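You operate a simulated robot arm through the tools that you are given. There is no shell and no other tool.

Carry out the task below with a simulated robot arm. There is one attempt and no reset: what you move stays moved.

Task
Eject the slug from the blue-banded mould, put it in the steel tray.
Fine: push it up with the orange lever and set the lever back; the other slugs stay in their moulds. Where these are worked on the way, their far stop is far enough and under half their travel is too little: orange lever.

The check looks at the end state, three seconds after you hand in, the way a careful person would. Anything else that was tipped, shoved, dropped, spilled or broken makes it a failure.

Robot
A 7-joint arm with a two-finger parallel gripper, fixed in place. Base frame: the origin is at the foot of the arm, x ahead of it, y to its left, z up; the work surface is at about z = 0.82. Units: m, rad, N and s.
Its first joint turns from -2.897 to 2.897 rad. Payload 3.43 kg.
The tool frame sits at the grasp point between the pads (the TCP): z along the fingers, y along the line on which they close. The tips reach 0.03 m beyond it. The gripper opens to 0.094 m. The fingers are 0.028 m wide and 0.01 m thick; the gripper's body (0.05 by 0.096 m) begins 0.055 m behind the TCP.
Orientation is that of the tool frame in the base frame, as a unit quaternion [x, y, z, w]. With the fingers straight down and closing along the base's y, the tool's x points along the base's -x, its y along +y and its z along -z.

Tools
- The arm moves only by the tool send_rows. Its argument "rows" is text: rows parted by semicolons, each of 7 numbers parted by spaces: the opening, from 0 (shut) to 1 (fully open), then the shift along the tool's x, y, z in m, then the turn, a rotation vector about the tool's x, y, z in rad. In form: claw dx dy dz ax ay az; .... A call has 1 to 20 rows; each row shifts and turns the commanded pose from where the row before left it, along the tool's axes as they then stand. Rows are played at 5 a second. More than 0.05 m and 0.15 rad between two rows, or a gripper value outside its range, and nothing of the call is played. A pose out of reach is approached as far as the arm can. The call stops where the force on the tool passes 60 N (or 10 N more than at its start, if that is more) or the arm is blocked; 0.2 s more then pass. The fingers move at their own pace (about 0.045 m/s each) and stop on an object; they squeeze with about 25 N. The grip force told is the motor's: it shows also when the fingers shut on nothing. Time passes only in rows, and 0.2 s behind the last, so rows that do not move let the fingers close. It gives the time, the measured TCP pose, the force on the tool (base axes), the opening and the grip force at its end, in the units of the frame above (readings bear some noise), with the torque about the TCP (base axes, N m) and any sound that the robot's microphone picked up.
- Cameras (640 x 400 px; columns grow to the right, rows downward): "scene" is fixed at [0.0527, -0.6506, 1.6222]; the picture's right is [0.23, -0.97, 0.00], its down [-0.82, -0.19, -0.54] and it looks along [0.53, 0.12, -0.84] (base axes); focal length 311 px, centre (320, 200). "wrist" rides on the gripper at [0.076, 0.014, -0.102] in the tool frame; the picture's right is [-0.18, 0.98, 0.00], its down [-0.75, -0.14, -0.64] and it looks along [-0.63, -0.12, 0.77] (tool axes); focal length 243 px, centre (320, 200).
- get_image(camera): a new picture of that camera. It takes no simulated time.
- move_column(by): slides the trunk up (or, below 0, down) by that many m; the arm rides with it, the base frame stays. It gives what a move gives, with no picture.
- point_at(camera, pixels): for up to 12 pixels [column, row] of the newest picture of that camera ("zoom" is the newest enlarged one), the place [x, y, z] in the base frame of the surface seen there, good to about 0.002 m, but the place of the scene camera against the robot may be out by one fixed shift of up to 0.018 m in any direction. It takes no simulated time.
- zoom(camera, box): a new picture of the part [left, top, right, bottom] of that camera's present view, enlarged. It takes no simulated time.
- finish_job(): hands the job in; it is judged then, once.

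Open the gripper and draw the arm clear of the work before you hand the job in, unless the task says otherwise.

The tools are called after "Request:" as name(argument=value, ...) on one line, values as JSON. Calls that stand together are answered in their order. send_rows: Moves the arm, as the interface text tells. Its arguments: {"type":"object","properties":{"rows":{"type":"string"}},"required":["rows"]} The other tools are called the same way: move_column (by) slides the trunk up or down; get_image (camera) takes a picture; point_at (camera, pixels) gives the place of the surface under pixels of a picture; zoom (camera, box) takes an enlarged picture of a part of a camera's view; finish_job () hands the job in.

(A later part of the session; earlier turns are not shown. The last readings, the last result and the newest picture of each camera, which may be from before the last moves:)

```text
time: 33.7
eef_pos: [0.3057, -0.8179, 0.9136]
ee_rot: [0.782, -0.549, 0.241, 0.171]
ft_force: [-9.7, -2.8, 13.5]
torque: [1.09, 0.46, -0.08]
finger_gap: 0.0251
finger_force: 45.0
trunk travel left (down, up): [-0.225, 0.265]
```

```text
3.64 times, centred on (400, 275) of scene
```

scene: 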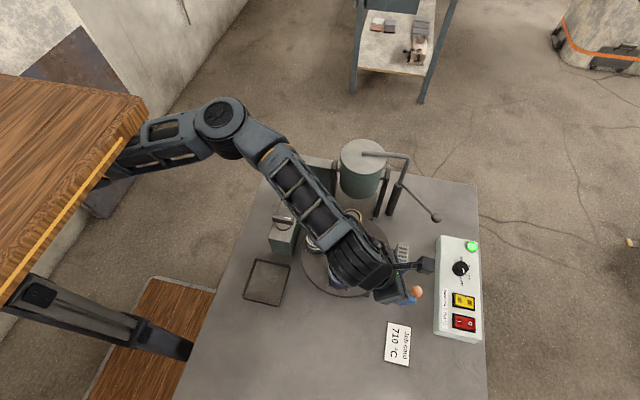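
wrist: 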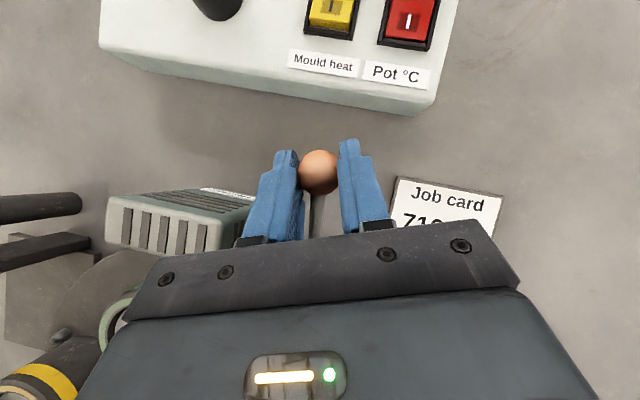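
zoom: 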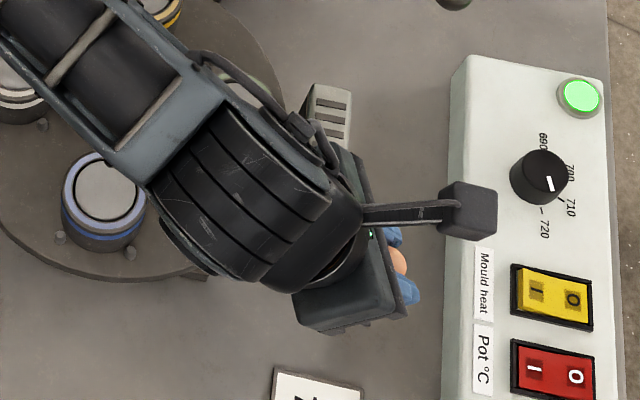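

The knob moves with the gripper with 13.5 N resistance and the slug not yet raised. I'll continue down the arc another step.

Request:
send_rows(rows="0 -0.0018 0.0014 0.0067 0 0 0; 0 -0.0019 0.0009 0.0067 0 0 0; 0 0 0 0 0 0 0")

Request:
zoom(camera="scene", box=[320, 220, 480, 330])

```text
time: 34.5
eef_pos: [0.307, -0.8243, 0.8986]
ee_rot: [0.782, -0.548, 0.242, 0.169]
ft_force: [-6.7, -7.5, 10.3]
torque: [0.77, 0.43, -0.03]
finger_gap: 0.0251
finger_force: 44.8
trunk travel left (down, up): [-0.225, 0.265]
```

```text
3.64 times, centred on (400, 275) of scene
```

zoom: 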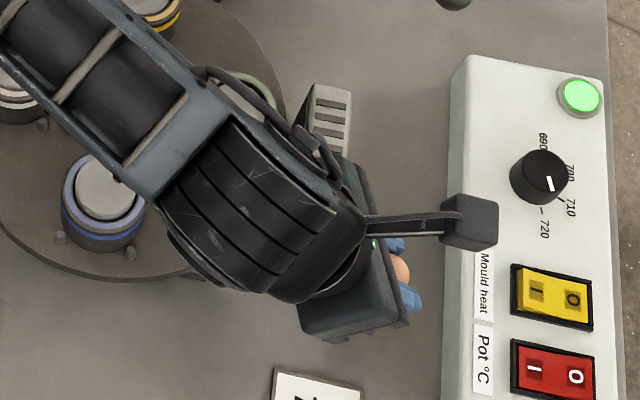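

The blue slug is rising (its top now overlaps the ring at (105,190) in the zoom). Continuing down the arc.

Request:
send_rows(rows="0 -0.0024 0.0008 0.0064 0 0 0; 0 -0.0025 0.0008 0.0064 0 0 0; 0 0 0 0 0 0 0")

Request:
zoom(camera="scene", box=[320, 220, 480, 330])

```text
time: 35.3
eef_pos: [0.3053, -0.8262, 0.8846]
ee_rot: [0.783, -0.548, 0.242, 0.17]
ft_force: [-7.0, -5.9, 9.2]
torque: [0.83, 0.32, -0.1]
finger_gap: 0.0253
finger_force: 45.0
trunk travel left (down, up): [-0.225, 0.265]
```

```text
3.64 times, centred on (400, 275) of scene
```

zoom: 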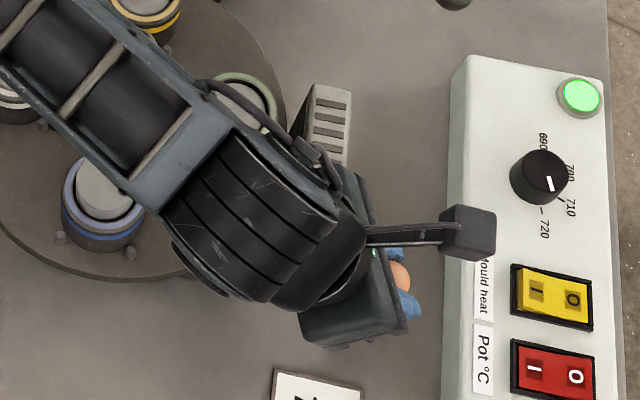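

Slug higher still, force about 9 N. I'll continue with smaller steps, watching for the far stop.

Request:
send_rows(rows="0 -0.003 0.0004 0.0061 0 0 0; 0 0 0 0 0 0 0")

Request:
send_rows(rows="0 -0.003 0.0003 0.0061 0 0 0; 0 0 0 0 0 0 0")

Request:
zoom(camera="scene", box=[320, 220, 480, 330])

```text
time: 35.9
eef_pos: [0.3054, -0.8272, 0.8777]
ee_rot: [0.782, -0.549, 0.242, 0.17]
ft_force: [-4.5, -1.5, 9.0]
torque: [0.98, 0.3, -0.02]
finger_gap: 0.0253
finger_force: 45.2
trunk travel left (down, up): [-0.225, 0.265]
```

```text
time: 36.5
eef_pos: [0.3052, -0.8292, 0.8747]
ee_rot: [0.782, -0.548, 0.244, 0.172]
ft_force: [-2.4, 11.8, 31.5]
torque: [-0.15, -0.09, 0.01]
finger_gap: 0.0252
finger_force: 44.7
trunk travel left (down, up): [-0.225, 0.265]
```

```text
3.64 times, centred on (400, 275) of scene
```

zoom: 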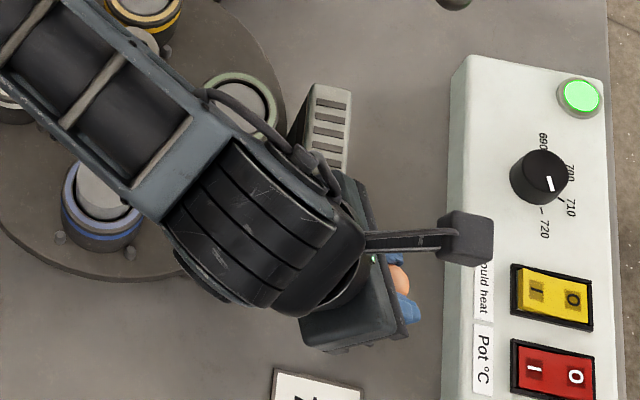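

Force jumped to 31.5 N with the TCP stalled at z 0.875: the lever is at its far stop and the slug is up. Now I'll raise the knob back along the same arc.

Request:
send_rows(rows="0 0.003 -0.0003 -0.0061 0 0 0; 0 0.003 -0.0004 -0.0061 0 0 0; 0 0.0025 -0.0008 -0.0064 0 0 0; 0 0.0024 -0.0008 -0.0064 0 0 0; 0 0 0 0 0 0 0")

Request:
zoom(camera="scene", box=[320, 220, 480, 330])

```text
time: 37.7
eef_pos: [0.3051, -0.823, 0.8949]
ee_rot: [0.783, -0.548, 0.241, 0.168]
ft_force: [-5.6, 15.1, -13.4]
torque: [-0.73, -0.26, -0.02]
finger_gap: 0.025
finger_force: 44.7
trunk travel left (down, up): [-0.225, 0.265]
```

```text
3.64 times, centred on (400, 275) of scene
```

zoom: 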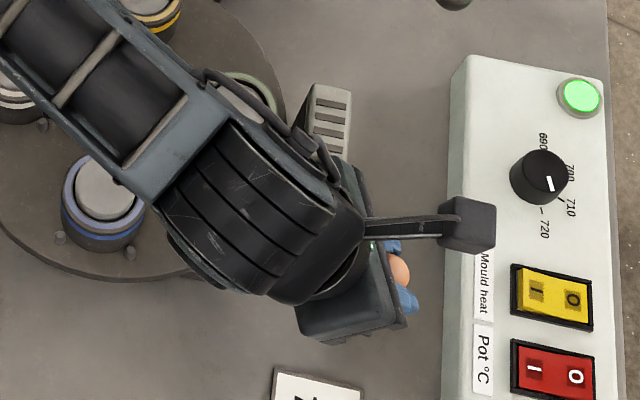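

The lever follows upward (friction-held) and the slug stays raised. Continuing to bring the lever back to its rest.

Request:
send_rows(rows="0 0.0019 -0.0009 -0.0067 0 0 0; 0 0.0018 -0.0014 -0.0067 0 0 0; 0 0.0011 -0.0011 -0.0067 0 0 0; 0 0.0011 -0.001 -0.0067 0 0 0; 0 0 0 0 0 0 0")

Request:
zoom(camera="scene", box=[320, 220, 480, 330])

Request:
get_image(camera="wrist")

```text
time: 38.9
eef_pos: [0.3061, -0.814, 0.9213]
ee_rot: [0.782, -0.549, 0.242, 0.17]
ft_force: [-7.8, -23.2, -22.1]
torque: [-0.63, -0.12, -0.06]
finger_gap: 0.0251
finger_force: 45.2
trunk travel left (down, up): [-0.225, 0.265]
```

```text
3.64 times, centred on (400, 275) of scene
```

zoom: 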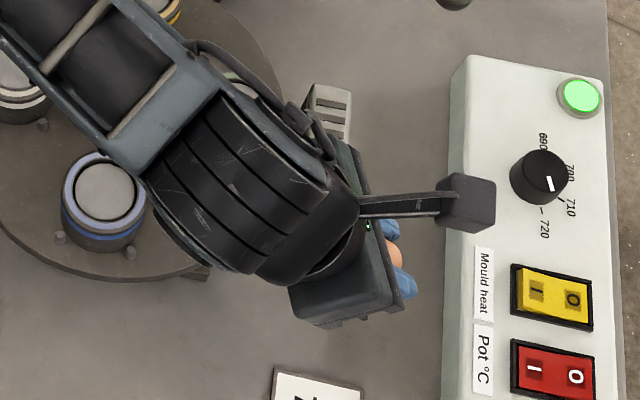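

```text
taken
```

wrist: 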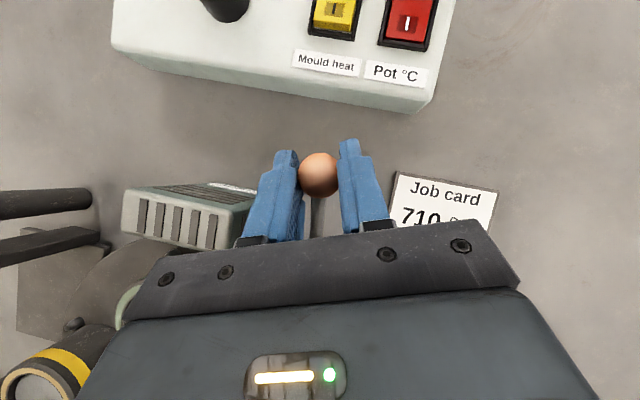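

The lever is nearly back, but the blue slug at (105,190) now looks flush again. I'll zoom in on it to verify.

Request:
zoom(camera="scene", box=[320, 250, 370, 300])

Request:
point_at(camera="zoom", pixels=[[320, 180], [220, 180]])

```text
8.00 times, centred on (345, 275) of scene
```

zoom: 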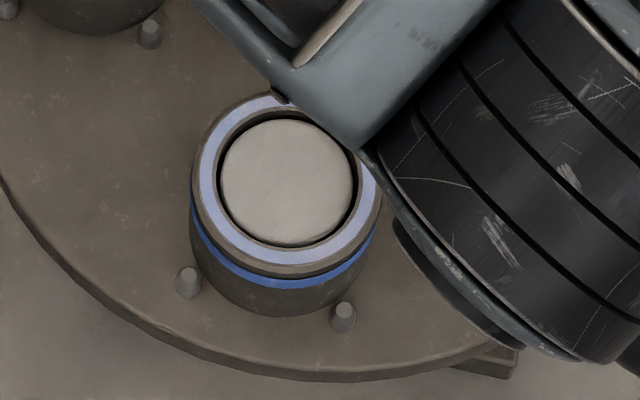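

```text
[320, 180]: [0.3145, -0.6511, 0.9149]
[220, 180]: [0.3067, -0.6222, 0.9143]
```

The slug drops back with the lever (top 0.915, same as the ring). So I'll press the lever down again to the far stop, leave it there (friction holds it), take the slug, and reset the lever afterwards.

Request:
send_rows(rows="0 -0.0011 0.001 0.0067 0 0 0; 0 -0.0011 0.0011 0.0067 0 0 0; 0 -0.0018 0.0014 0.0067 0 0 0; 0 -0.0019 0.0009 0.0067 0 0 0; 0 -0.0024 0.0008 0.0064 0 0 0; 0 -0.0025 0.0008 0.0064 0 0 0; 0 0 0 0 0 0 0")

```text
time: 40.5
eef_pos: [0.3057, -0.8272, 0.8872]
ee_rot: [0.781, -0.549, 0.243, 0.17]
ft_force: [-8.9, -12.9, 11.2]
torque: [0.75, 0.33, -0.07]
finger_gap: 0.0251
finger_force: 45.0
trunk travel left (down, up): [-0.225, 0.265]
```

Near the lower end again (z 0.887); now the last steps to the far stop.

Request:
send_rows(rows="0 -0.003 0.0004 0.0061 0 0 0; 0 -0.003 0.0003 0.0061 0 0 0; 0 0 0 0 0 0 0")

Request:
zoom(camera="scene", box=[320, 220, 480, 330])

```text
time: 41.3
eef_pos: [0.3049, -0.828, 0.8746]
ee_rot: [0.781, -0.549, 0.243, 0.172]
ft_force: [-10.7, -17.9, 25.9]
torque: [0.77, 0.26, -0.19]
finger_gap: 0.0254
finger_force: 44.8
trunk travel left (down, up): [-0.225, 0.265]
```

```text
3.64 times, centred on (400, 275) of scene
```

zoom: 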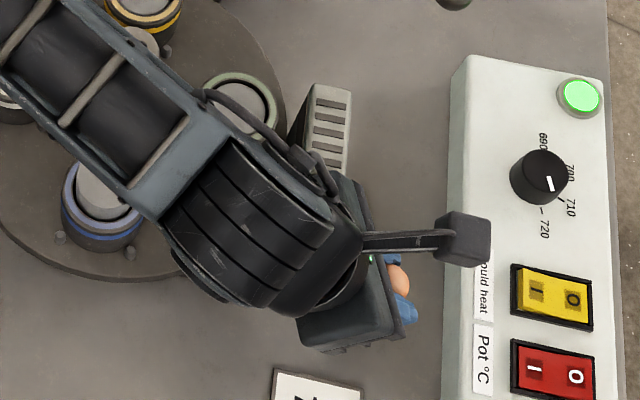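

At the stop again (26 N), slug raised. I'll open the fingers in place and see whether the lever stays down.

Request:
send_rows(rows="0.6 0 0 0 0 0 0; 0.6 0 0 0 0 0 0; 0.6 0 0 0 0 0 0; 0.6 0 0 0 0 0 0")

Request:
get_image(camera="wrist")

Request:
zoom(camera="scene", box=[320, 220, 480, 330])

```text
time: 42.3
eef_pos: [0.3074, -0.8275, 0.871]
ee_rot: [0.782, -0.549, 0.242, 0.17]
ft_force: [0.3, -0.1, 0.2]
torque: [-0.01, 0.02, -0.02]
finger_gap: 0.0563
finger_force: 0.0
trunk travel left (down, up): [-0.225, 0.265]
```

```text
taken
```

wrist: 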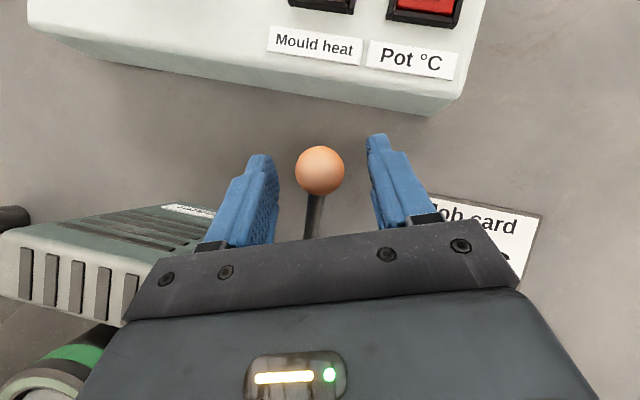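

```text
3.64 times, centred on (400, 275) of scene
```

zoom: 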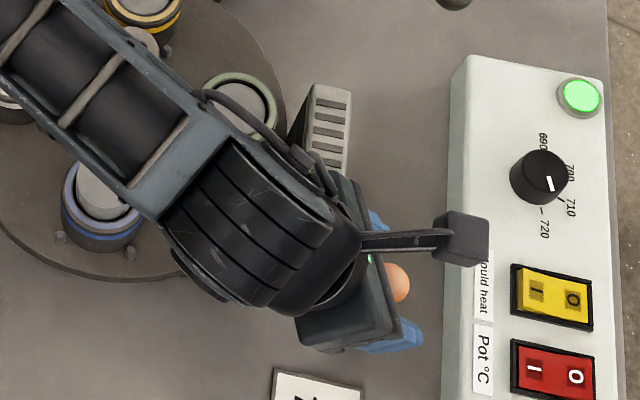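

The lever stays down on its own. I'll back the fingers off the knob along the finger axis.

Request:
send_rows(rows="0.6 0 0 -0.02 0 0 0; 0.6 0 0 -0.03 0 0 0; 0.6 0 0 -0.04 0 0 0; 0.6 0 0 -0.04 0 0 0; 0.6 0 0 -0.04 0 0 0; 0.6 0 0 0 0 0 0")

Request:
get_image(camera="scene")

Request:
get_image(camera="wrist")

```text
time: 43.7
eef_pos: [0.2746, -0.7384, 1.0128]
ee_rot: [0.782, -0.548, 0.242, 0.169]
ft_force: [0.1, 0.0, -0.2]
torque: [-0.02, 0.0, -0.05]
finger_gap: 0.0564
finger_force: 0.0
trunk travel left (down, up): [-0.225, 0.265]
```

```text
taken
```

scene: 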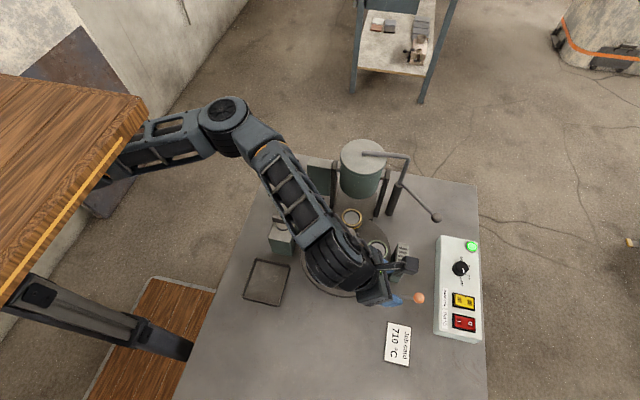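

```text
taken
```

wrist: 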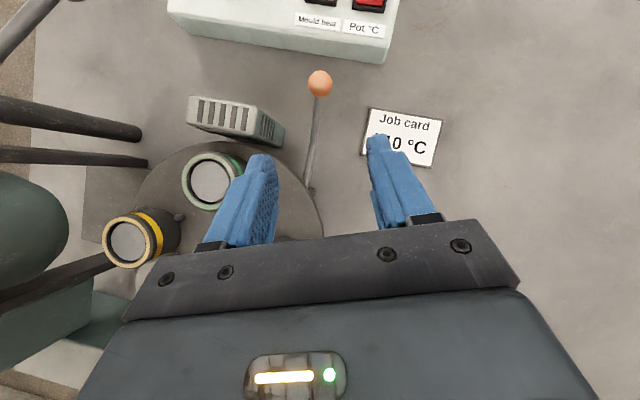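

The fingers are clear and the lever remains down (knob at (320,83)). I'll straighten the tool, raise it, and turn back to the original yaw.

Request:
send_rows(rows="0.8 0 0 0 0 -0.12 0; 0.8 0 0 0 0 -0.12 0; 0.8 0 0 0 0 -0.12 0; 0.8 0 0 0 0 -0.12 0; 0.8 0 0 0 0 -0.12 0; 0.8 0 0 -0.04 0 0 0; 0.8 0 0 -0.04 0 0 0.14; 0.8 0 0 0 0 0 0.148; 0.8 0 0 0 0 0 0.148; 0.8 0 0 0 0 0 0.148; 0.8 0 0 0 0 0 0.148; 0.8 0 0 0 0 0 0.148; 0.8 0 0 0 0 0 0.148; 0.8 0 0 0 0 0 0.148; 0.8 0 0 0 0 0 0.148; 0.8 0 0 0 0 0 0.148; 0.8 0 0 0 0 0 0.148; 0.8 0 0 0 0 0 0.148; 0.8 0 0 0 0 0 0.148; 0.8 0 0 0 0 0 0")

Request:
get_image(camera="wrist")

Request:
get_image(camera="scene")

```text
time: 47.9
eef_pos: [0.2735, -0.7403, 1.0927]
ee_rot: [-0.001, 1.0, 0.0, 0.0]
ft_force: [-0.1, -0.3, -0.2]
torque: [-0.01, -0.03, -0.01]
finger_gap: 0.0751
finger_force: 0.0
trunk travel left (down, up): [-0.225, 0.265]
```

```text
taken
```

wrist: 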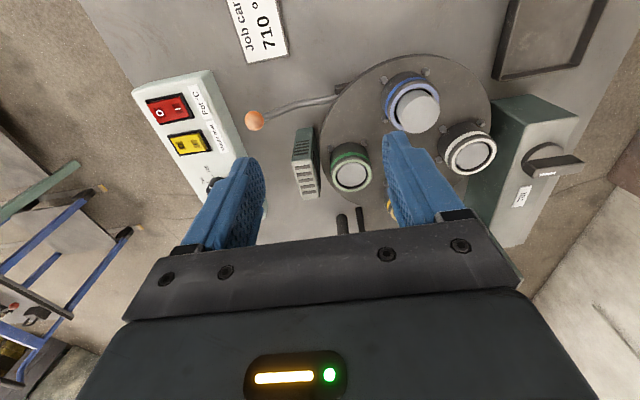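

```text
taken
```

scene: 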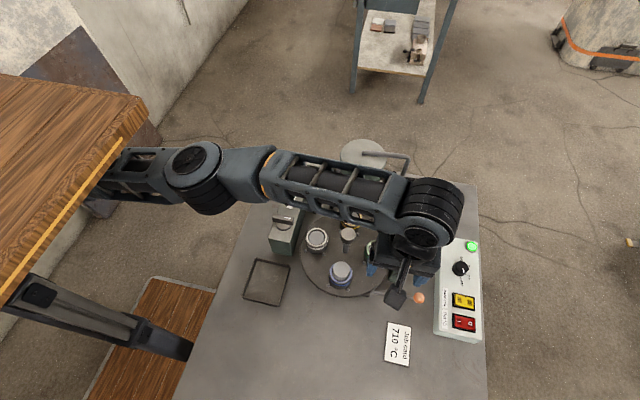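

The raised slug stands out of the blue mould at about (417,110) in the wrist view. I'll measure it.

Request:
zoom(camera="wrist", box=[340, 50, 500, 180])

Request:
zoom(camera="scene", box=[320, 250, 370, 300])

Request:
point_at(camera="wrist", pixels=[[417, 112], [400, 112], [436, 112], [419, 95], [417, 128], [394, 99], [411, 90], [254, 120]])

```text
3.08 times, centred on (420, 115) of wrist
```

zoom: 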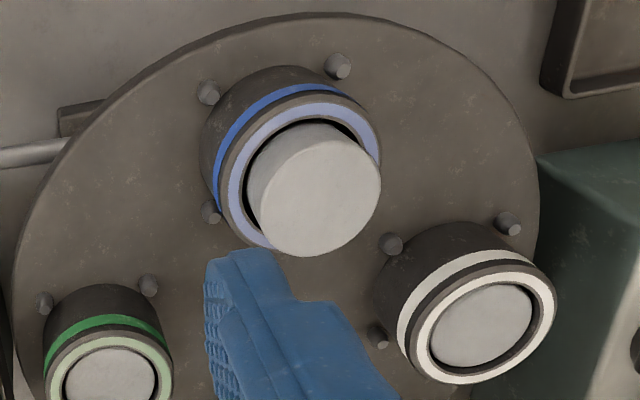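

```text
8.00 times, centred on (345, 275) of scene
```

zoom: 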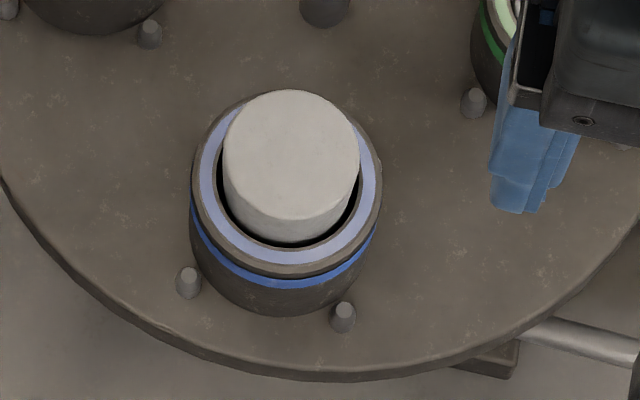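

```text
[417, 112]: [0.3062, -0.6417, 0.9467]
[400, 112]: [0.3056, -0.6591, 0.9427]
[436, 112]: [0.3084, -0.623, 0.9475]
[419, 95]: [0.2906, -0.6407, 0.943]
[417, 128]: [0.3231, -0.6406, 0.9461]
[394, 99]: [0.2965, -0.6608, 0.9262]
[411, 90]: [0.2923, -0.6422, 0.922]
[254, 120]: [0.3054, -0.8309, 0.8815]
```

Slug top is at z≈0.946 (22 mm above the ring), centre ≈ (0.307,-0.641). I'll move above it and look again.

Request:
send_rows(rows="0.8 -0.0112 0.0334 0.01 0 0 0; 0.8 -0.0112 0.0334 0.02 0 0 0; 0.8 -0.0112 0.0334 0.02 0 0 0; 0.8 0 0 0.02 0 0 0; 0.8 0 0 0 0 0 0; 0.8 0 0 0 0 0 0")

Request:
get_image(camera="wrist")

Request:
zoom(camera="wrist", box=[220, 70, 420, 230])

```text
time: 49.3
eef_pos: [0.3077, -0.6384, 1.0211]
ee_rot: [-0.002, 1.0, 0.001, 0.0]
ft_force: [0.7, -0.4, 0.1]
torque: [0.0, -0.01, 0.02]
finger_gap: 0.0752
finger_force: 0.0
trunk travel left (down, up): [-0.225, 0.265]
```

```text
taken
```

wrist: 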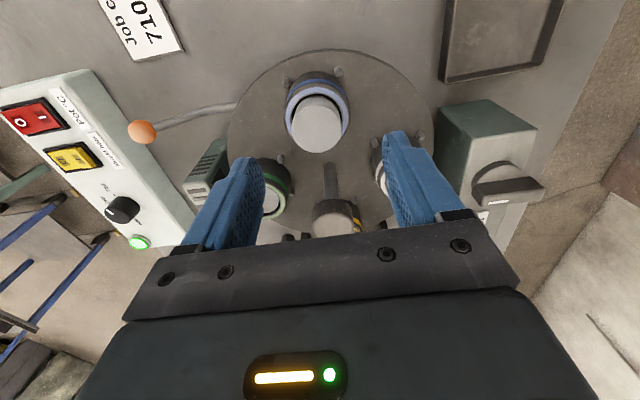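

```text
2.50 times, centred on (320, 150) of wrist
```

zoom: 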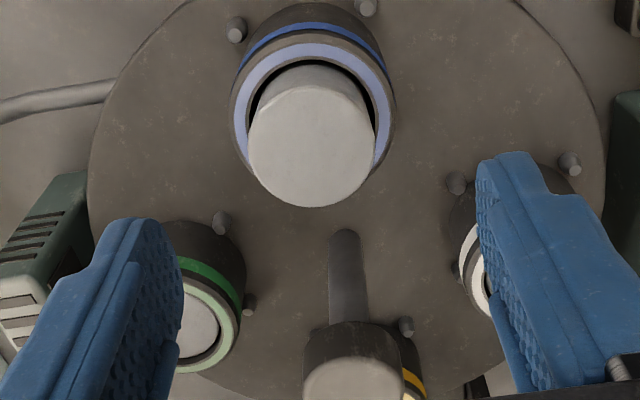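

Slug top spans about x 291–342, rows 104–153 in the wrist view. I'll take exact points.

Request:
point_at(camera="wrist", pixels=[[317, 128], [293, 128], [340, 128], [317, 108], [317, 150], [317, 143], [300, 118], [334, 118], [290, 105], [345, 105]])

```text
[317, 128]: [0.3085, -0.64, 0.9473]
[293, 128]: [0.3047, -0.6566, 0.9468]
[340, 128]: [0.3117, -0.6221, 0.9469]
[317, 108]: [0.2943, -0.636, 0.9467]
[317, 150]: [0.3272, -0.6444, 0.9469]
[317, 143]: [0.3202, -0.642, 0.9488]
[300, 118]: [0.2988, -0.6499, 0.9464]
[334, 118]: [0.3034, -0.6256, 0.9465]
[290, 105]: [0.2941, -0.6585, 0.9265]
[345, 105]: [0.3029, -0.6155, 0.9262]
```

Slug centre (0.309,-0.6395), top 0.947, ring 0.926. I'll descend so the tips end about 3 mm above the ring, fingers open either side of the slug.

Request:
send_rows(rows="0.8 -0.0012 -0.001 0.02 0 0 0; 0.8 0 0 0.02 0 0 0; 0.8 0 0 0.015 0 0 0; 0.8 0 0 0.0076 0 0 0; 0.8 0 0 0 0 0 0")

Request:
get_image(camera="wrist")

Request:
zoom(camera="scene", box=[295, 220, 395, 300])

```text
time: 50.5
eef_pos: [0.3084, -0.6404, 0.9589]
ee_rot: [-0.002, 1.0, 0.0, 0.0]
ft_force: [0.4, -1.1, -0.2]
torque: [0.0, 0.0, 0.02]
finger_gap: 0.0752
finger_force: 0.1
trunk travel left (down, up): [-0.225, 0.265]
```

```text
taken
```

wrist: 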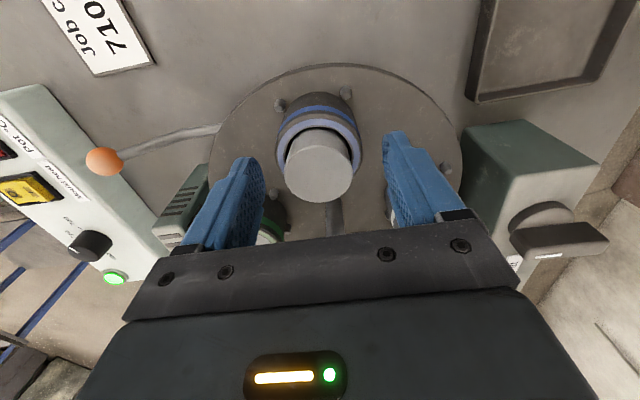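

```text
5.00 times, centred on (345, 260) of scene
```

zoom: 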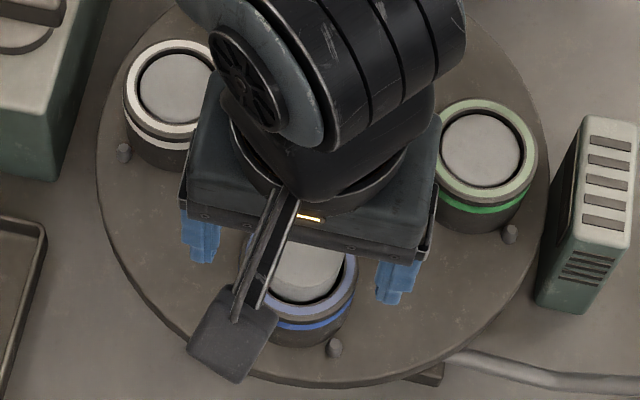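

The slug (318,167) is between the fingers. Closing.

Request:
send_rows(rows="0 0 0 0 0 0 0; 0 0 0 0 0 0 0; 0 0 0 0 0 0 0; 0 0 0 0 0 0 0; 0 0 0 0 0 0 0")

Request:
get_image(camera="wrist")

```text
time: 51.7
eef_pos: [0.3085, -0.6391, 0.9588]
ee_rot: [-0.003, 1.0, 0.0, -0.001]
ft_force: [-0.1, 0.1, -0.7]
torque: [0.01, -0.02, -0.01]
finger_gap: 0.0382
finger_force: 25.2
trunk travel left (down, up): [-0.225, 0.265]
```

```text
taken
```

wrist: 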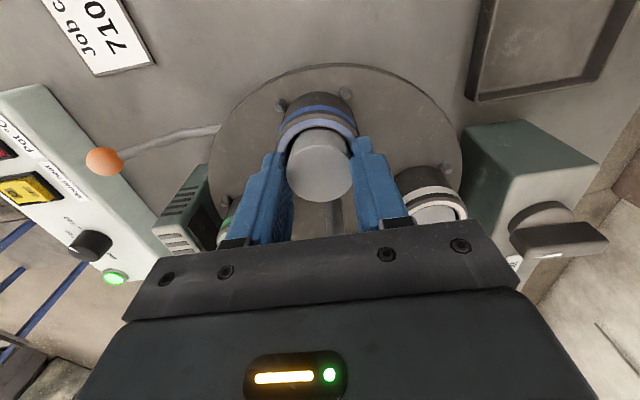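

Slug gripped squarely (gap 0.0382, 25 N, no side force). I'll lift it straight up slowly out of the mould.

Request:
send_rows(rows="0 0 0 -0.008 0 0 0; 0 0 0 -0.012 0 0 0; 0 0 0 -0.015 0 0 0; 0 0 0 -0.02 0 0 0; 0 0 0 -0.025 0 0 0; 0 0 0 -0.03 0 0 0; 0 0 0 0 0 0 0")

Request:
get_image(camera="wrist")

Request:
get_image(camera="scene")

```text
time: 53.3
eef_pos: [0.3071, -0.6385, 1.0714]
ee_rot: [-0.002, 1.0, 0.0, 0.0]
ft_force: [-1.4, 0.0, -0.9]
torque: [-0.02, 0.0, 0.0]
finger_gap: 0.0
finger_force: 25.2
trunk travel left (down, up): [-0.225, 0.265]
```

```text
taken
```

wrist: 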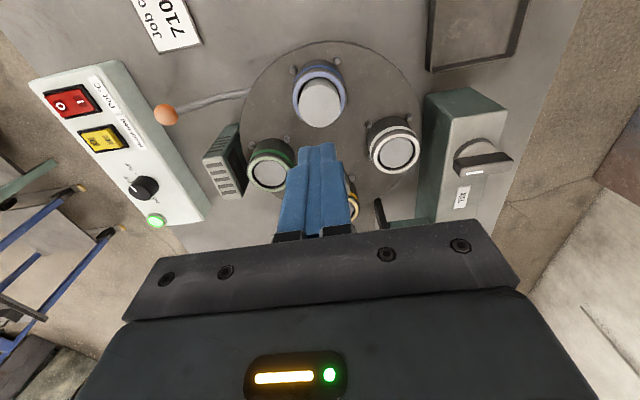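

```text
taken
```

scene: 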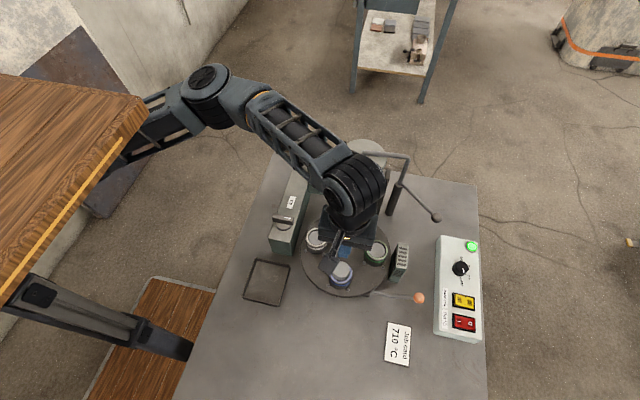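

The fingers slipped off: the gap is 0 and the slug is still in the blue mould at (320,103). I'll measure the slug's height and zoom in.

Request:
zoom(camera="wrist", box=[240, 30, 400, 150])

Request:
point_at(camera="wrist", pixels=[[320, 105], [303, 105], [337, 105], [320, 92], [320, 120], [298, 90], [343, 90], [320, 64]])

Request:
zoom(camera="scene", box=[310, 245, 380, 300])

```text
3.33 times, centred on (320, 90) of wrist
```

zoom: 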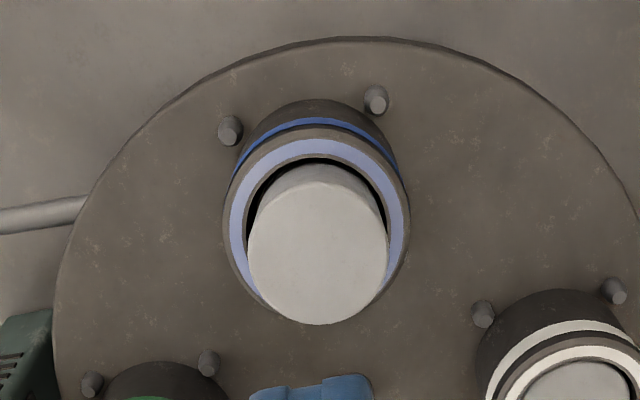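

```text
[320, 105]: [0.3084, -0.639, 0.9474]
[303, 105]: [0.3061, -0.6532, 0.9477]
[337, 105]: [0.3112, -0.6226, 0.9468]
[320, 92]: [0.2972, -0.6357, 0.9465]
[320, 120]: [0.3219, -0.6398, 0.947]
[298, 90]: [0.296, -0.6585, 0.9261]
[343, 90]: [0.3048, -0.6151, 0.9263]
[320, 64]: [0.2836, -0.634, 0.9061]
```

```text
7.27 times, centred on (345, 272) of scene
```

zoom: 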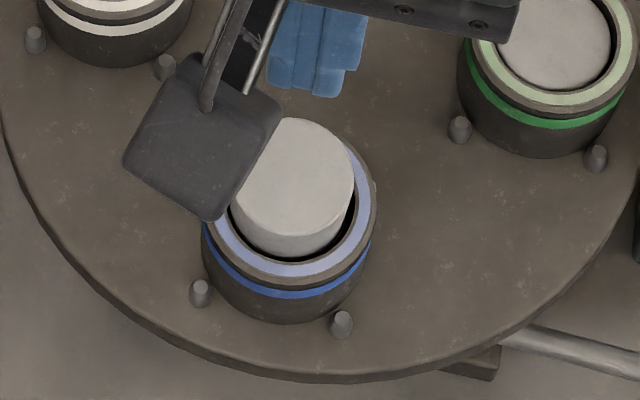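

The slug is unmoved (top still 0.947), so it slipped from the pads. I'll go back down, grip again, then lift only a few millimetres and read the forces.

Request:
send_rows(rows="0.8 0 0 0 0 0 0; 0.8 0 0 0 0 0 0; 0.8 -0.001 -0.0005 0.04 0 0 0; 0.8 0 0 0.04 0 0 0; 0.8 0 0 0.02 0 0 0; 0.8 0 0 0.012 0 0 0; 0.8 0 0 0 0 0 0")

Request:
send_rows(rows="0 0 0 0 0 0 0; 0 0 0 0 0 0 0; 0 0 0 0 0 0 0; 0 0 0 0 0 0 0; 0 0 0 0 0 0 0; 0 0 0 0 0 0 0")

Request:
get_image(camera="wrist")

```text
time: 54.9
eef_pos: [0.3077, -0.6397, 0.9572]
ee_rot: [-0.002, 1.0, 0.001, 0.0]
ft_force: [0.6, -0.7, -0.5]
torque: [-0.03, 0.01, 0.0]
finger_gap: 0.0754
finger_force: 0.0
trunk travel left (down, up): [-0.225, 0.265]
```

```text
time: 56.3
eef_pos: [0.3104, -0.6399, 0.9568]
ee_rot: [-0.002, 1.0, 0.0, 0.0]
ft_force: [-0.9, 0.7, 0.1]
torque: [0.0, 0.03, -0.01]
finger_gap: 0.0381
finger_force: 25.2
trunk travel left (down, up): [-0.225, 0.265]
```

```text
taken
```

wrist: 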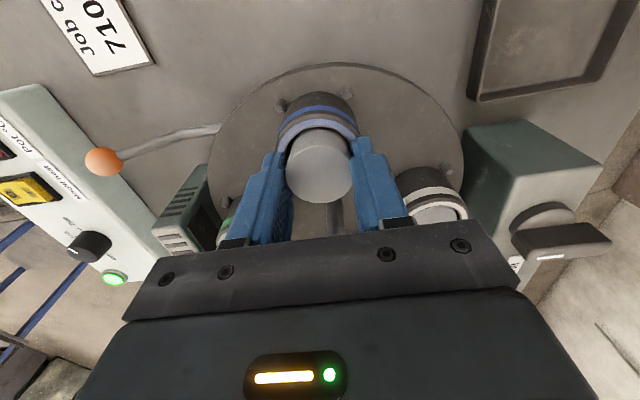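

Gripped again (gap 0.0381, tips just above the ring). Now a slow lift of 4 mm and a reading.

Request:
send_rows(rows="0 0 0 -0.001 0 0 0; 0 0 0 -0.001 0 0 0; 0 0 0 -0.001 0 0 0; 0 0 0 -0.001 0 0 0; 0 0 0 0 0 0 0")

Request:
get_image(camera="wrist")

Request:
point_at(camera="wrist", pixels=[[320, 155], [320, 170], [320, 180]])

```text
time: 57.5
eef_pos: [0.3092, -0.6402, 0.9613]
ee_rot: [-0.001, 1.0, 0.001, -0.001]
ft_force: [-0.5, -0.1, -1.0]
torque: [-0.01, 0.0, 0.02]
finger_gap: 0.0383
finger_force: 24.6
trunk travel left (down, up): [-0.225, 0.265]
```

```text
taken
```

wrist: 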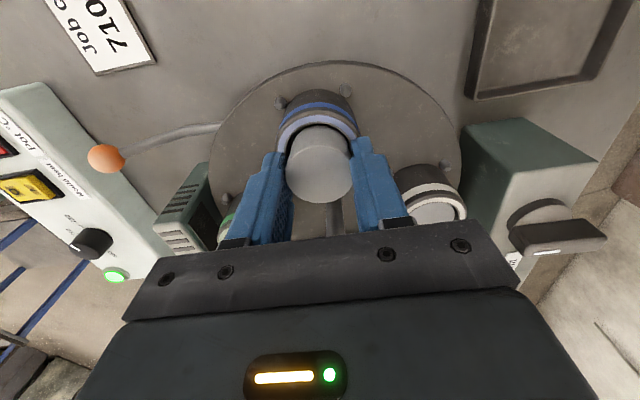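

```text
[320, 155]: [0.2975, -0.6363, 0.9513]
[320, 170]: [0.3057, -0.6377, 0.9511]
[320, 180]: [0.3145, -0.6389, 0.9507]
```

The slug rose with the pads (top 0.951) with almost no force. I'll continue lifting gently in small increments.

Request:
send_rows(rows="0 0 0 -0.002 0 0 0; 0 0 0 -0.002 0 0 0; 0 0 0 -0.002 0 0 0; 0 0 0 -0.002 0 0 0; 0 0 0 -0.002 0 0 0; 0 0 0 0 0 0 0")

Request:
get_image(camera="wrist")

Request:
point_at(camera="wrist", pixels=[[320, 155], [320, 170], [320, 180]])

```text
time: 58.9
eef_pos: [0.309, -0.6403, 0.9721]
ee_rot: [-0.002, 1.0, 0.001, 0.001]
ft_force: [-0.2, -0.5, -0.4]
torque: [-0.02, 0.0, 0.0]
finger_gap: 0.038
finger_force: 24.9
trunk travel left (down, up): [-0.225, 0.265]
```

```text
taken
```

wrist: 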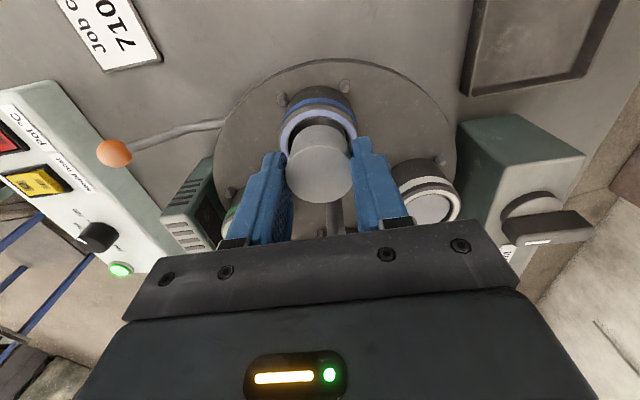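

```text
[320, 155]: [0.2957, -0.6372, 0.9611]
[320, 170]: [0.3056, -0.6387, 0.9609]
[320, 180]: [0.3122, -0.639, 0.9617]
```

Still holding: slug top 0.961. I'll keep lifting gently.

Request:
send_rows(rows="0 0 0 -0.003 0 0 0; 0 0 0 -0.003 0 0 0; 0 0 0 -0.003 0 0 0; 0 0 0 -0.003 0 0 0; 0 0 0 -0.003 0 0 0; 0 0 0 0 0 0 0")

Request:
get_image(camera="wrist")

Request:
point_at(camera="wrist", pixels=[[320, 155], [320, 170], [320, 180]])

```text
time: 60.3
eef_pos: [0.3083, -0.6388, 0.9861]
ee_rot: [-0.002, 1.0, 0.0, 0.0]
ft_force: [0.0, 0.2, 0.1]
torque: [-0.03, 0.02, -0.05]
finger_gap: 0.0381
finger_force: 24.6
trunk travel left (down, up): [-0.225, 0.265]
```

```text
taken
```

wrist: 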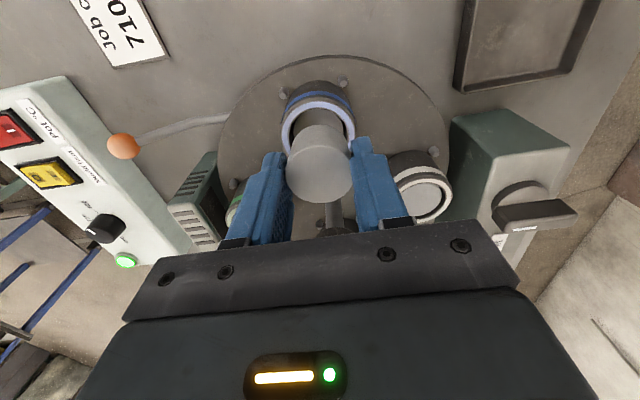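

```text
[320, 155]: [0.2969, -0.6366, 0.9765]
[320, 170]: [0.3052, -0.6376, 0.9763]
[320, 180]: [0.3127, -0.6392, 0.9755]
```

Holding at top 0.976. I'll continue upward until the slug's bottom clears the ring.

Request:
send_rows(rows="0 0 0 -0.003 0 0 0; 0 0 0 -0.003 0 0 0; 0 0 0 -0.003 0 0 0; 0 0 0 -0.003 0 0 0; 0 0 0 -0.003 0 0 0; 0 0 0 -0.003 0 0 0; 0 0 0 -0.003 0 0 0; 0 0 0 0 0 0 0")

Request:
get_image(camera="wrist")

Request:
zoom(camera="wrist", box=[240, 70, 400, 210])

```text
time: 62.1
eef_pos: [0.3098, -0.6397, 1.0066]
ee_rot: [-0.002, 1.0, 0.0, 0.0]
ft_force: [0.0, -0.4, -0.5]
torque: [0.0, 0.02, 0.03]
finger_gap: 0.0381
finger_force: 24.8
trunk travel left (down, up): [-0.225, 0.265]
```

```text
taken
```

wrist: 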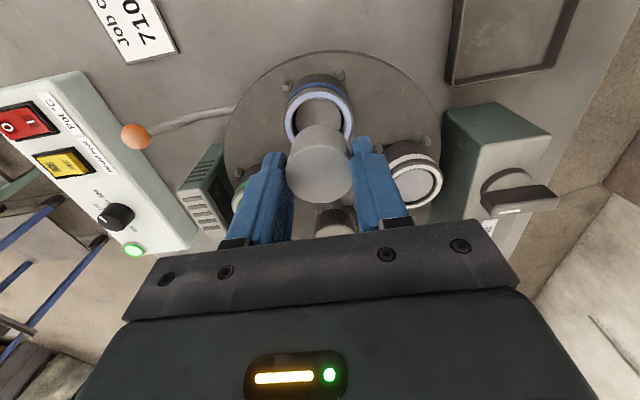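

```text
2.86 times, centred on (320, 140) of wrist
```

zoom: 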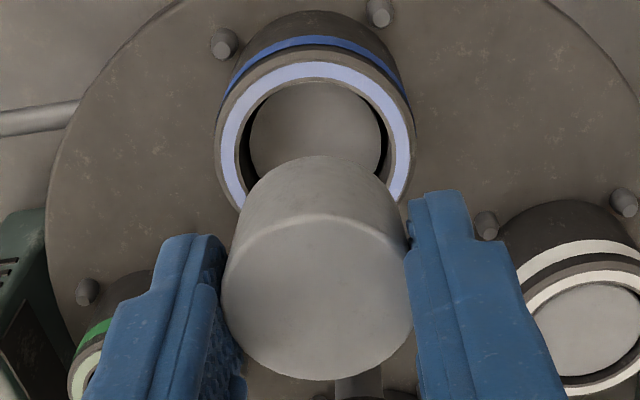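

The slug is fully out of the mould and held between the pads; the raised ejector plate is visible inside the mould. I'll measure the slug's height and the tray/tilt box geometry before carrying it over.

Request:
point_at(camera="zoom", pixels=[[320, 165], [320, 180], [320, 215], [320, 300], [280, 175], [315, 120]])

Request:
point_at(camera="wrist", pixels=[[449, 75], [545, 70], [500, 35], [445, 110], [447, 200], [520, 125], [562, 30], [470, 60]])

```text
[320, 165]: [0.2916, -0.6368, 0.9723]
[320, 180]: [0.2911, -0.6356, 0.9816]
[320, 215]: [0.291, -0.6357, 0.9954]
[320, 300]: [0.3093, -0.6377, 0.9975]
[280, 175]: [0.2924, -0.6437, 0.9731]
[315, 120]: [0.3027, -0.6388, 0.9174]
```

```text
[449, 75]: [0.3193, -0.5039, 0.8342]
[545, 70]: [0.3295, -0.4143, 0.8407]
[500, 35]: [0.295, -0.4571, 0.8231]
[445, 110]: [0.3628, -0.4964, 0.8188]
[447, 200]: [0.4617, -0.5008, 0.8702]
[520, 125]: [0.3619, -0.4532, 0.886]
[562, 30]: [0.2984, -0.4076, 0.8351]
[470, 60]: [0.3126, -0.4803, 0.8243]
```

Slug height ≈0.028, its bottom ≈0.037 below the TCP. Tray inner centre ≈ (0.275,-0.457), floor 0.823. I'll carry it over slowly at this height.

Request:
send_rows(rows="0 0 0.004 -0.002 0 0 0; 0 0.001 0.008 -0.002 0 0 0; 0 0.002 0.012 0 0 0 0; 0 0.0025 0.013 0 0 0 0; 0 0.0025 0.013 0 0 0 0; 0 0.0025 0.013 0 0 0 0; 0 0.0025 0.013 0 0 0 0; 0 0.0025 0.013 0 0 0 0; 0 0.0025 0.013 0 0 0 0; 0 0.0025 0.013 0 0 0 0; 0 0.0025 0.013 0 0 0 0; 0 0.0025 0.013 0 0 0 0; 0 0.0025 0.013 0 0 0 0; 0 0.0025 0.013 0 0 0 0; 0 0.0025 0.008 0 0 0 0; 0 0.001 0.004 0 0 0 0; 0 0 0.002 0 0 0 0; 0 0 0 0 0 0 0")

Request:
get_image(camera="wrist")

Request:
get_image(camera="scene")

```text
time: 65.9
eef_pos: [0.2725, -0.4582, 1.0116]
ee_rot: [-0.002, 1.0, 0.0, 0.001]
ft_force: [-0.6, -0.2, -0.6]
torque: [-0.02, -0.03, 0.01]
finger_gap: 0.0382
finger_force: 25.0
trunk travel left (down, up): [-0.225, 0.265]
```

```text
taken
```

wrist: 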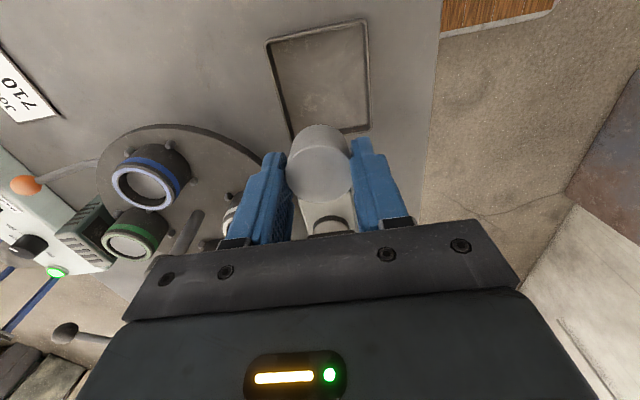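

```text
taken
```

scene: 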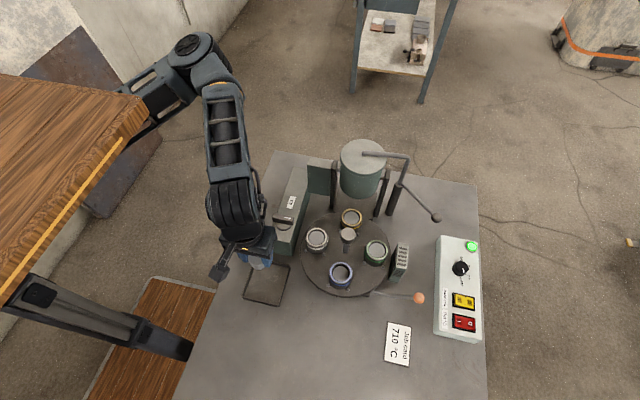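

The slug is held over the tray region. I'll measure the tray's rim and floor from this view to place it at the centre.

Request:
point_at(camera="wrist", pixels=[[268, 43], [365, 22], [368, 130], [292, 137], [320, 80], [300, 120], [355, 120], [319, 160], [290, 60], [350, 40]])

```text
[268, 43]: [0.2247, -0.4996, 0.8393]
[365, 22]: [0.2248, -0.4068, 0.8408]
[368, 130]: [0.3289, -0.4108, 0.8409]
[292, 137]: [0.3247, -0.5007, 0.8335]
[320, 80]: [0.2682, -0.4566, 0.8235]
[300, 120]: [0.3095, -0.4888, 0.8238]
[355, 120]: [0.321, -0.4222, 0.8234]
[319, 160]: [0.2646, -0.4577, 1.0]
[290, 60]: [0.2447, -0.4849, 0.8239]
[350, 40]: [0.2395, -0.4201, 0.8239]
```

Tray centre ≈ (0.276,-0.4545), floor 0.8235. I'll shift slightly and descend to just above the floor.

Request:
send_rows(rows="0 -0.0015 0.0015 0.01 0 0 0; 0 -0.0015 0.0015 0.015 0 0 0; 0 0 0 0.015 0 0 0; 0 0 0 0.015 0 0 0; 0 0 0 0.015 0 0 0; 0 0 0 0.015 0 0 0; 0 0 0 0.015 0 0 0; 0 0 0 0.015 0 0 0; 0 0 0 0.012 0 0 0; 0 0 0 0.01 0 0 0; 0 0 0 0.006 0 0 0; 0 0 0 0.003 0 0 0; 0 0 0 0 0 0 0")

Request:
get_image(camera="wrist")

Request:
zoom(camera="scene", box=[200, 210, 340, 320])

```text
time: 68.7
eef_pos: [0.277, -0.456, 0.8668]
ee_rot: [-0.001, 1.0, 0.001, -0.001]
ft_force: [0.2, -0.4, -0.9]
torque: [0.05, -0.01, -0.03]
finger_gap: 0.0377
finger_force: 25.3
trunk travel left (down, up): [-0.225, 0.265]
```

```text
taken
```

wrist: 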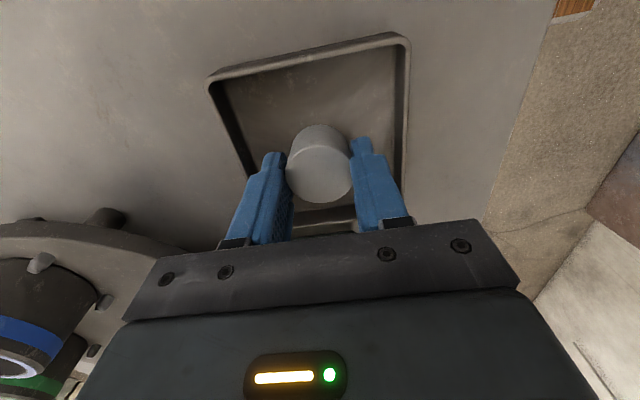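

```text
3.64 times, centred on (270, 265) of scene
```

zoom: 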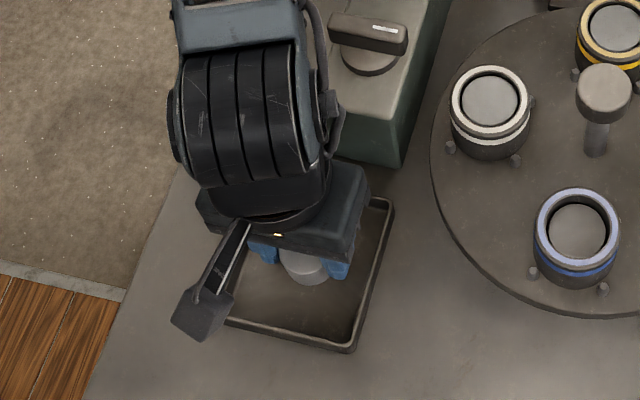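

The slug is inside the tray a few mm above the floor. I'll lower in small steps until it touches.

Request:
send_rows(rows="0 0 0 0.002 0 0 0; 0 0 0 0.002 0 0 0; 0 0 0 0 0 0 0")

Request:
get_image(camera="wrist")

Request:
point_at(camera="wrist", pixels=[[320, 170], [320, 140], [320, 110]])

```text
time: 69.5
eef_pos: [0.2771, -0.4563, 0.8623]
ee_rot: [-0.002, 1.0, -0.001, 0.0]
ft_force: [-0.5, 0.1, 17.6]
torque: [-0.01, 0.04, -0.03]
finger_gap: 0.0381
finger_force: 24.9
trunk travel left (down, up): [-0.225, 0.265]
```

```text
taken
```

wrist: 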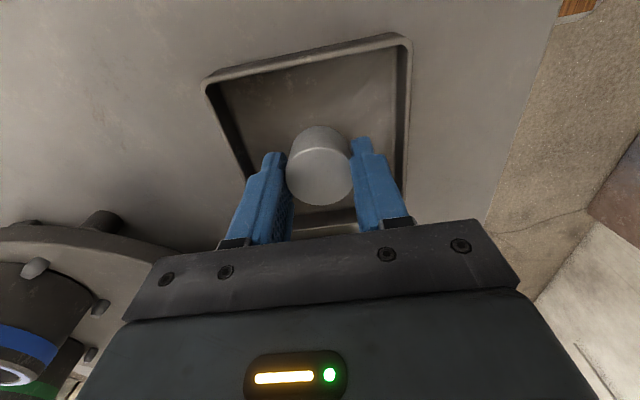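

```text
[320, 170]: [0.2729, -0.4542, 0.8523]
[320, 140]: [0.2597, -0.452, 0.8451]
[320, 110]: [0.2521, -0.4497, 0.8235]
```

It touched the tray floor (17.6 N). I'll relieve by 1 mm, open to 0.5 and lift away.

Request:
send_rows(rows="0 0 0 -0.001 0 0 0; 0.5 0 0 0 0 0 0; 0.5 0 0 0 0 0 0; 0.5 0 0 0 0 0 0; 0.5 0 0 -0.01 0 0 0; 0.5 0 0 -0.02 0 0 0; 0.5 0 0 -0.03 0 0 0; 0.5 0 0 -0.04 0 0 0; 0.5 0 0 -0.04 0 0 0; 0.5 0 0 -0.04 0 0 0; 0.5 0 0 0 0 0 0")

Request:
get_image(camera="wrist")

Request:
get_image(camera="scene")

```text
time: 71.9
eef_pos: [0.276, -0.4543, 1.0438]
ee_rot: [-0.002, 1.0, 0.0, 0.0]
ft_force: [0.9, 0.2, 1.1]
torque: [0.01, 0.01, -0.02]
finger_gap: 0.0471
finger_force: 0.0
trunk travel left (down, up): [-0.225, 0.265]
```

```text
taken
```

wrist: 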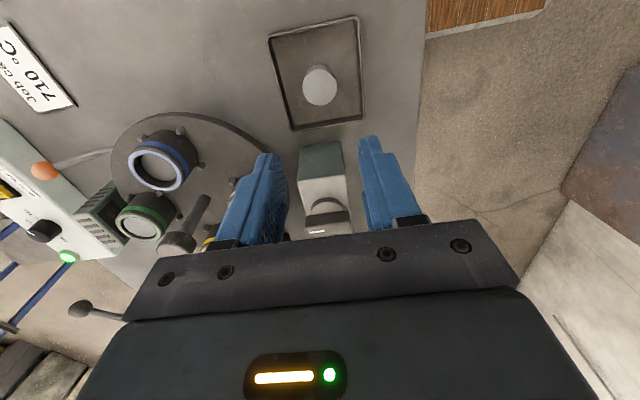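

```text
taken
```

scene: 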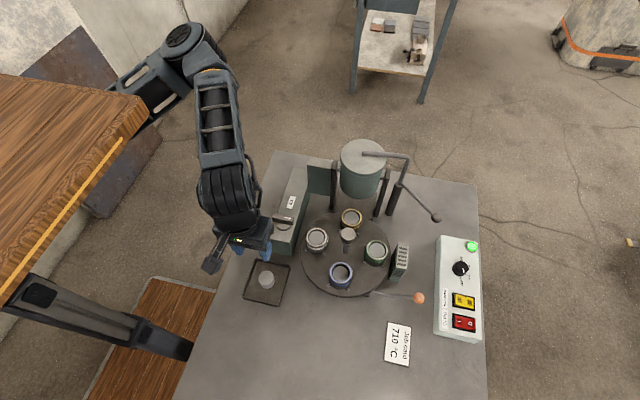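

The slug stands in the tray at (266,281) in the scene. Now I'll go back toward the lever to set it back: first the hover place, then the yaw turn.

Request:
send_rows(rows="0.6 0 -0.02 -0.02 0 0 0; 0.6 0.0003 -0.038 -0.015 0 0 0; 0.6 0.0004 -0.038 -0.014 0 0 0; 0.6 0.0004 -0.038 0 0 0 0; 0.6 0.0004 -0.038 0 0 0 0; 0.6 0.0004 -0.038 0 0 0 0; 0.6 0.0004 -0.038 0 0 0 0; 0.6 0.0002 -0.038 0 0 0 0; 0.6 0 0 0 0 0 0")

Request:
send_rows(rows="0.6 0 0 0 0 0 -0.148; 0.6 0 0 0 0 0 -0.148; 0.6 0 0 0 0 0 -0.148; 0.6 0 0 0 0 0 -0.148; 0.6 0 0 0 0 0 -0.148; 0.6 0 0 0 0 0 -0.148; 0.6 0 0 0 0 0 -0.148; 0.6 0 0 0 0 0 -0.148; 0.6 0 0 0 0 0 -0.148; 0.6 0 0 0 0 0 -0.148; 0.6 0 0 0 0 0 -0.148; 0.6 0 0 0 0 0 -0.148; 0.6 0 0 0 0 0 -0.144; 0.6 0 0 0 0 0 0")

```text
time: 73.9
eef_pos: [0.2746, -0.7393, 1.0901]
ee_rot: [0.0, 1.0, 0.0, 0.001]
ft_force: [0.3, -1.2, -0.8]
torque: [-0.01, 0.07, 0.01]
finger_gap: 0.0564
finger_force: 0.0
out of reach, approached as far as the arm can: row 8
trunk travel left (down, up): [-0.225, 0.265]
```

```text
time: 76.9
eef_pos: [0.2762, -0.7372, 1.0911]
ee_rot: [0.82, -0.572, 0.0, 0.0]
ft_force: [-0.3, 1.0, -0.8]
torque: [-0.05, 0.02, -0.01]
finger_gap: 0.0563
finger_force: 0.0
trunk travel left (down, up): [-0.225, 0.265]
```

Now tilt 0.6 rad outward and lower to the pre-approach pose, then look at the knob.

Request:
send_rows(rows="0.6 0 0 0.02 0 0.12 0; 0.6 0 0 0.02 0 0.12 0; 0.6 0 0 0 0 0.12 0; 0.6 0 0 0 0 0.12 0; 0.6 0 0 0 0 0.12 0; 0.6 0 0 0 0 0 0")

Request:
get_image(camera="wrist")

```text
time: 78.3
eef_pos: [0.2766, -0.7391, 1.0516]
ee_rot: [0.783, -0.546, 0.243, 0.17]
ft_force: [-0.7, 0.2, -0.2]
torque: [0.01, 0.02, -0.02]
finger_gap: 0.0568
finger_force: 0.1
trunk travel left (down, up): [-0.225, 0.265]
```

```text
taken
```

wrist: 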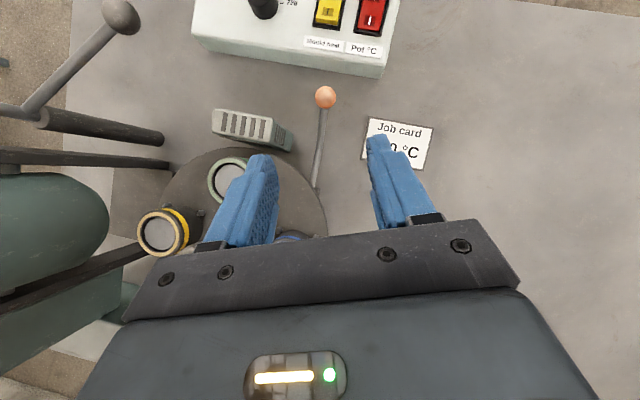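

Request:
point_at(camera="wrist", pixels=[[326, 97], [326, 88], [326, 106], [318, 97], [334, 97], [321, 140], [317, 175], [290, 150]])

```text
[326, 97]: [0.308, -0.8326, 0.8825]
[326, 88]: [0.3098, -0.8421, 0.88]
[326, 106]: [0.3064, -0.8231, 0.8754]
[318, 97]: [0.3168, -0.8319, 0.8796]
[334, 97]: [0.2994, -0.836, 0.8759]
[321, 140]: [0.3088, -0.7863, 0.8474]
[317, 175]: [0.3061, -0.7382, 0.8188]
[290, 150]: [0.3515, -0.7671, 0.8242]
```

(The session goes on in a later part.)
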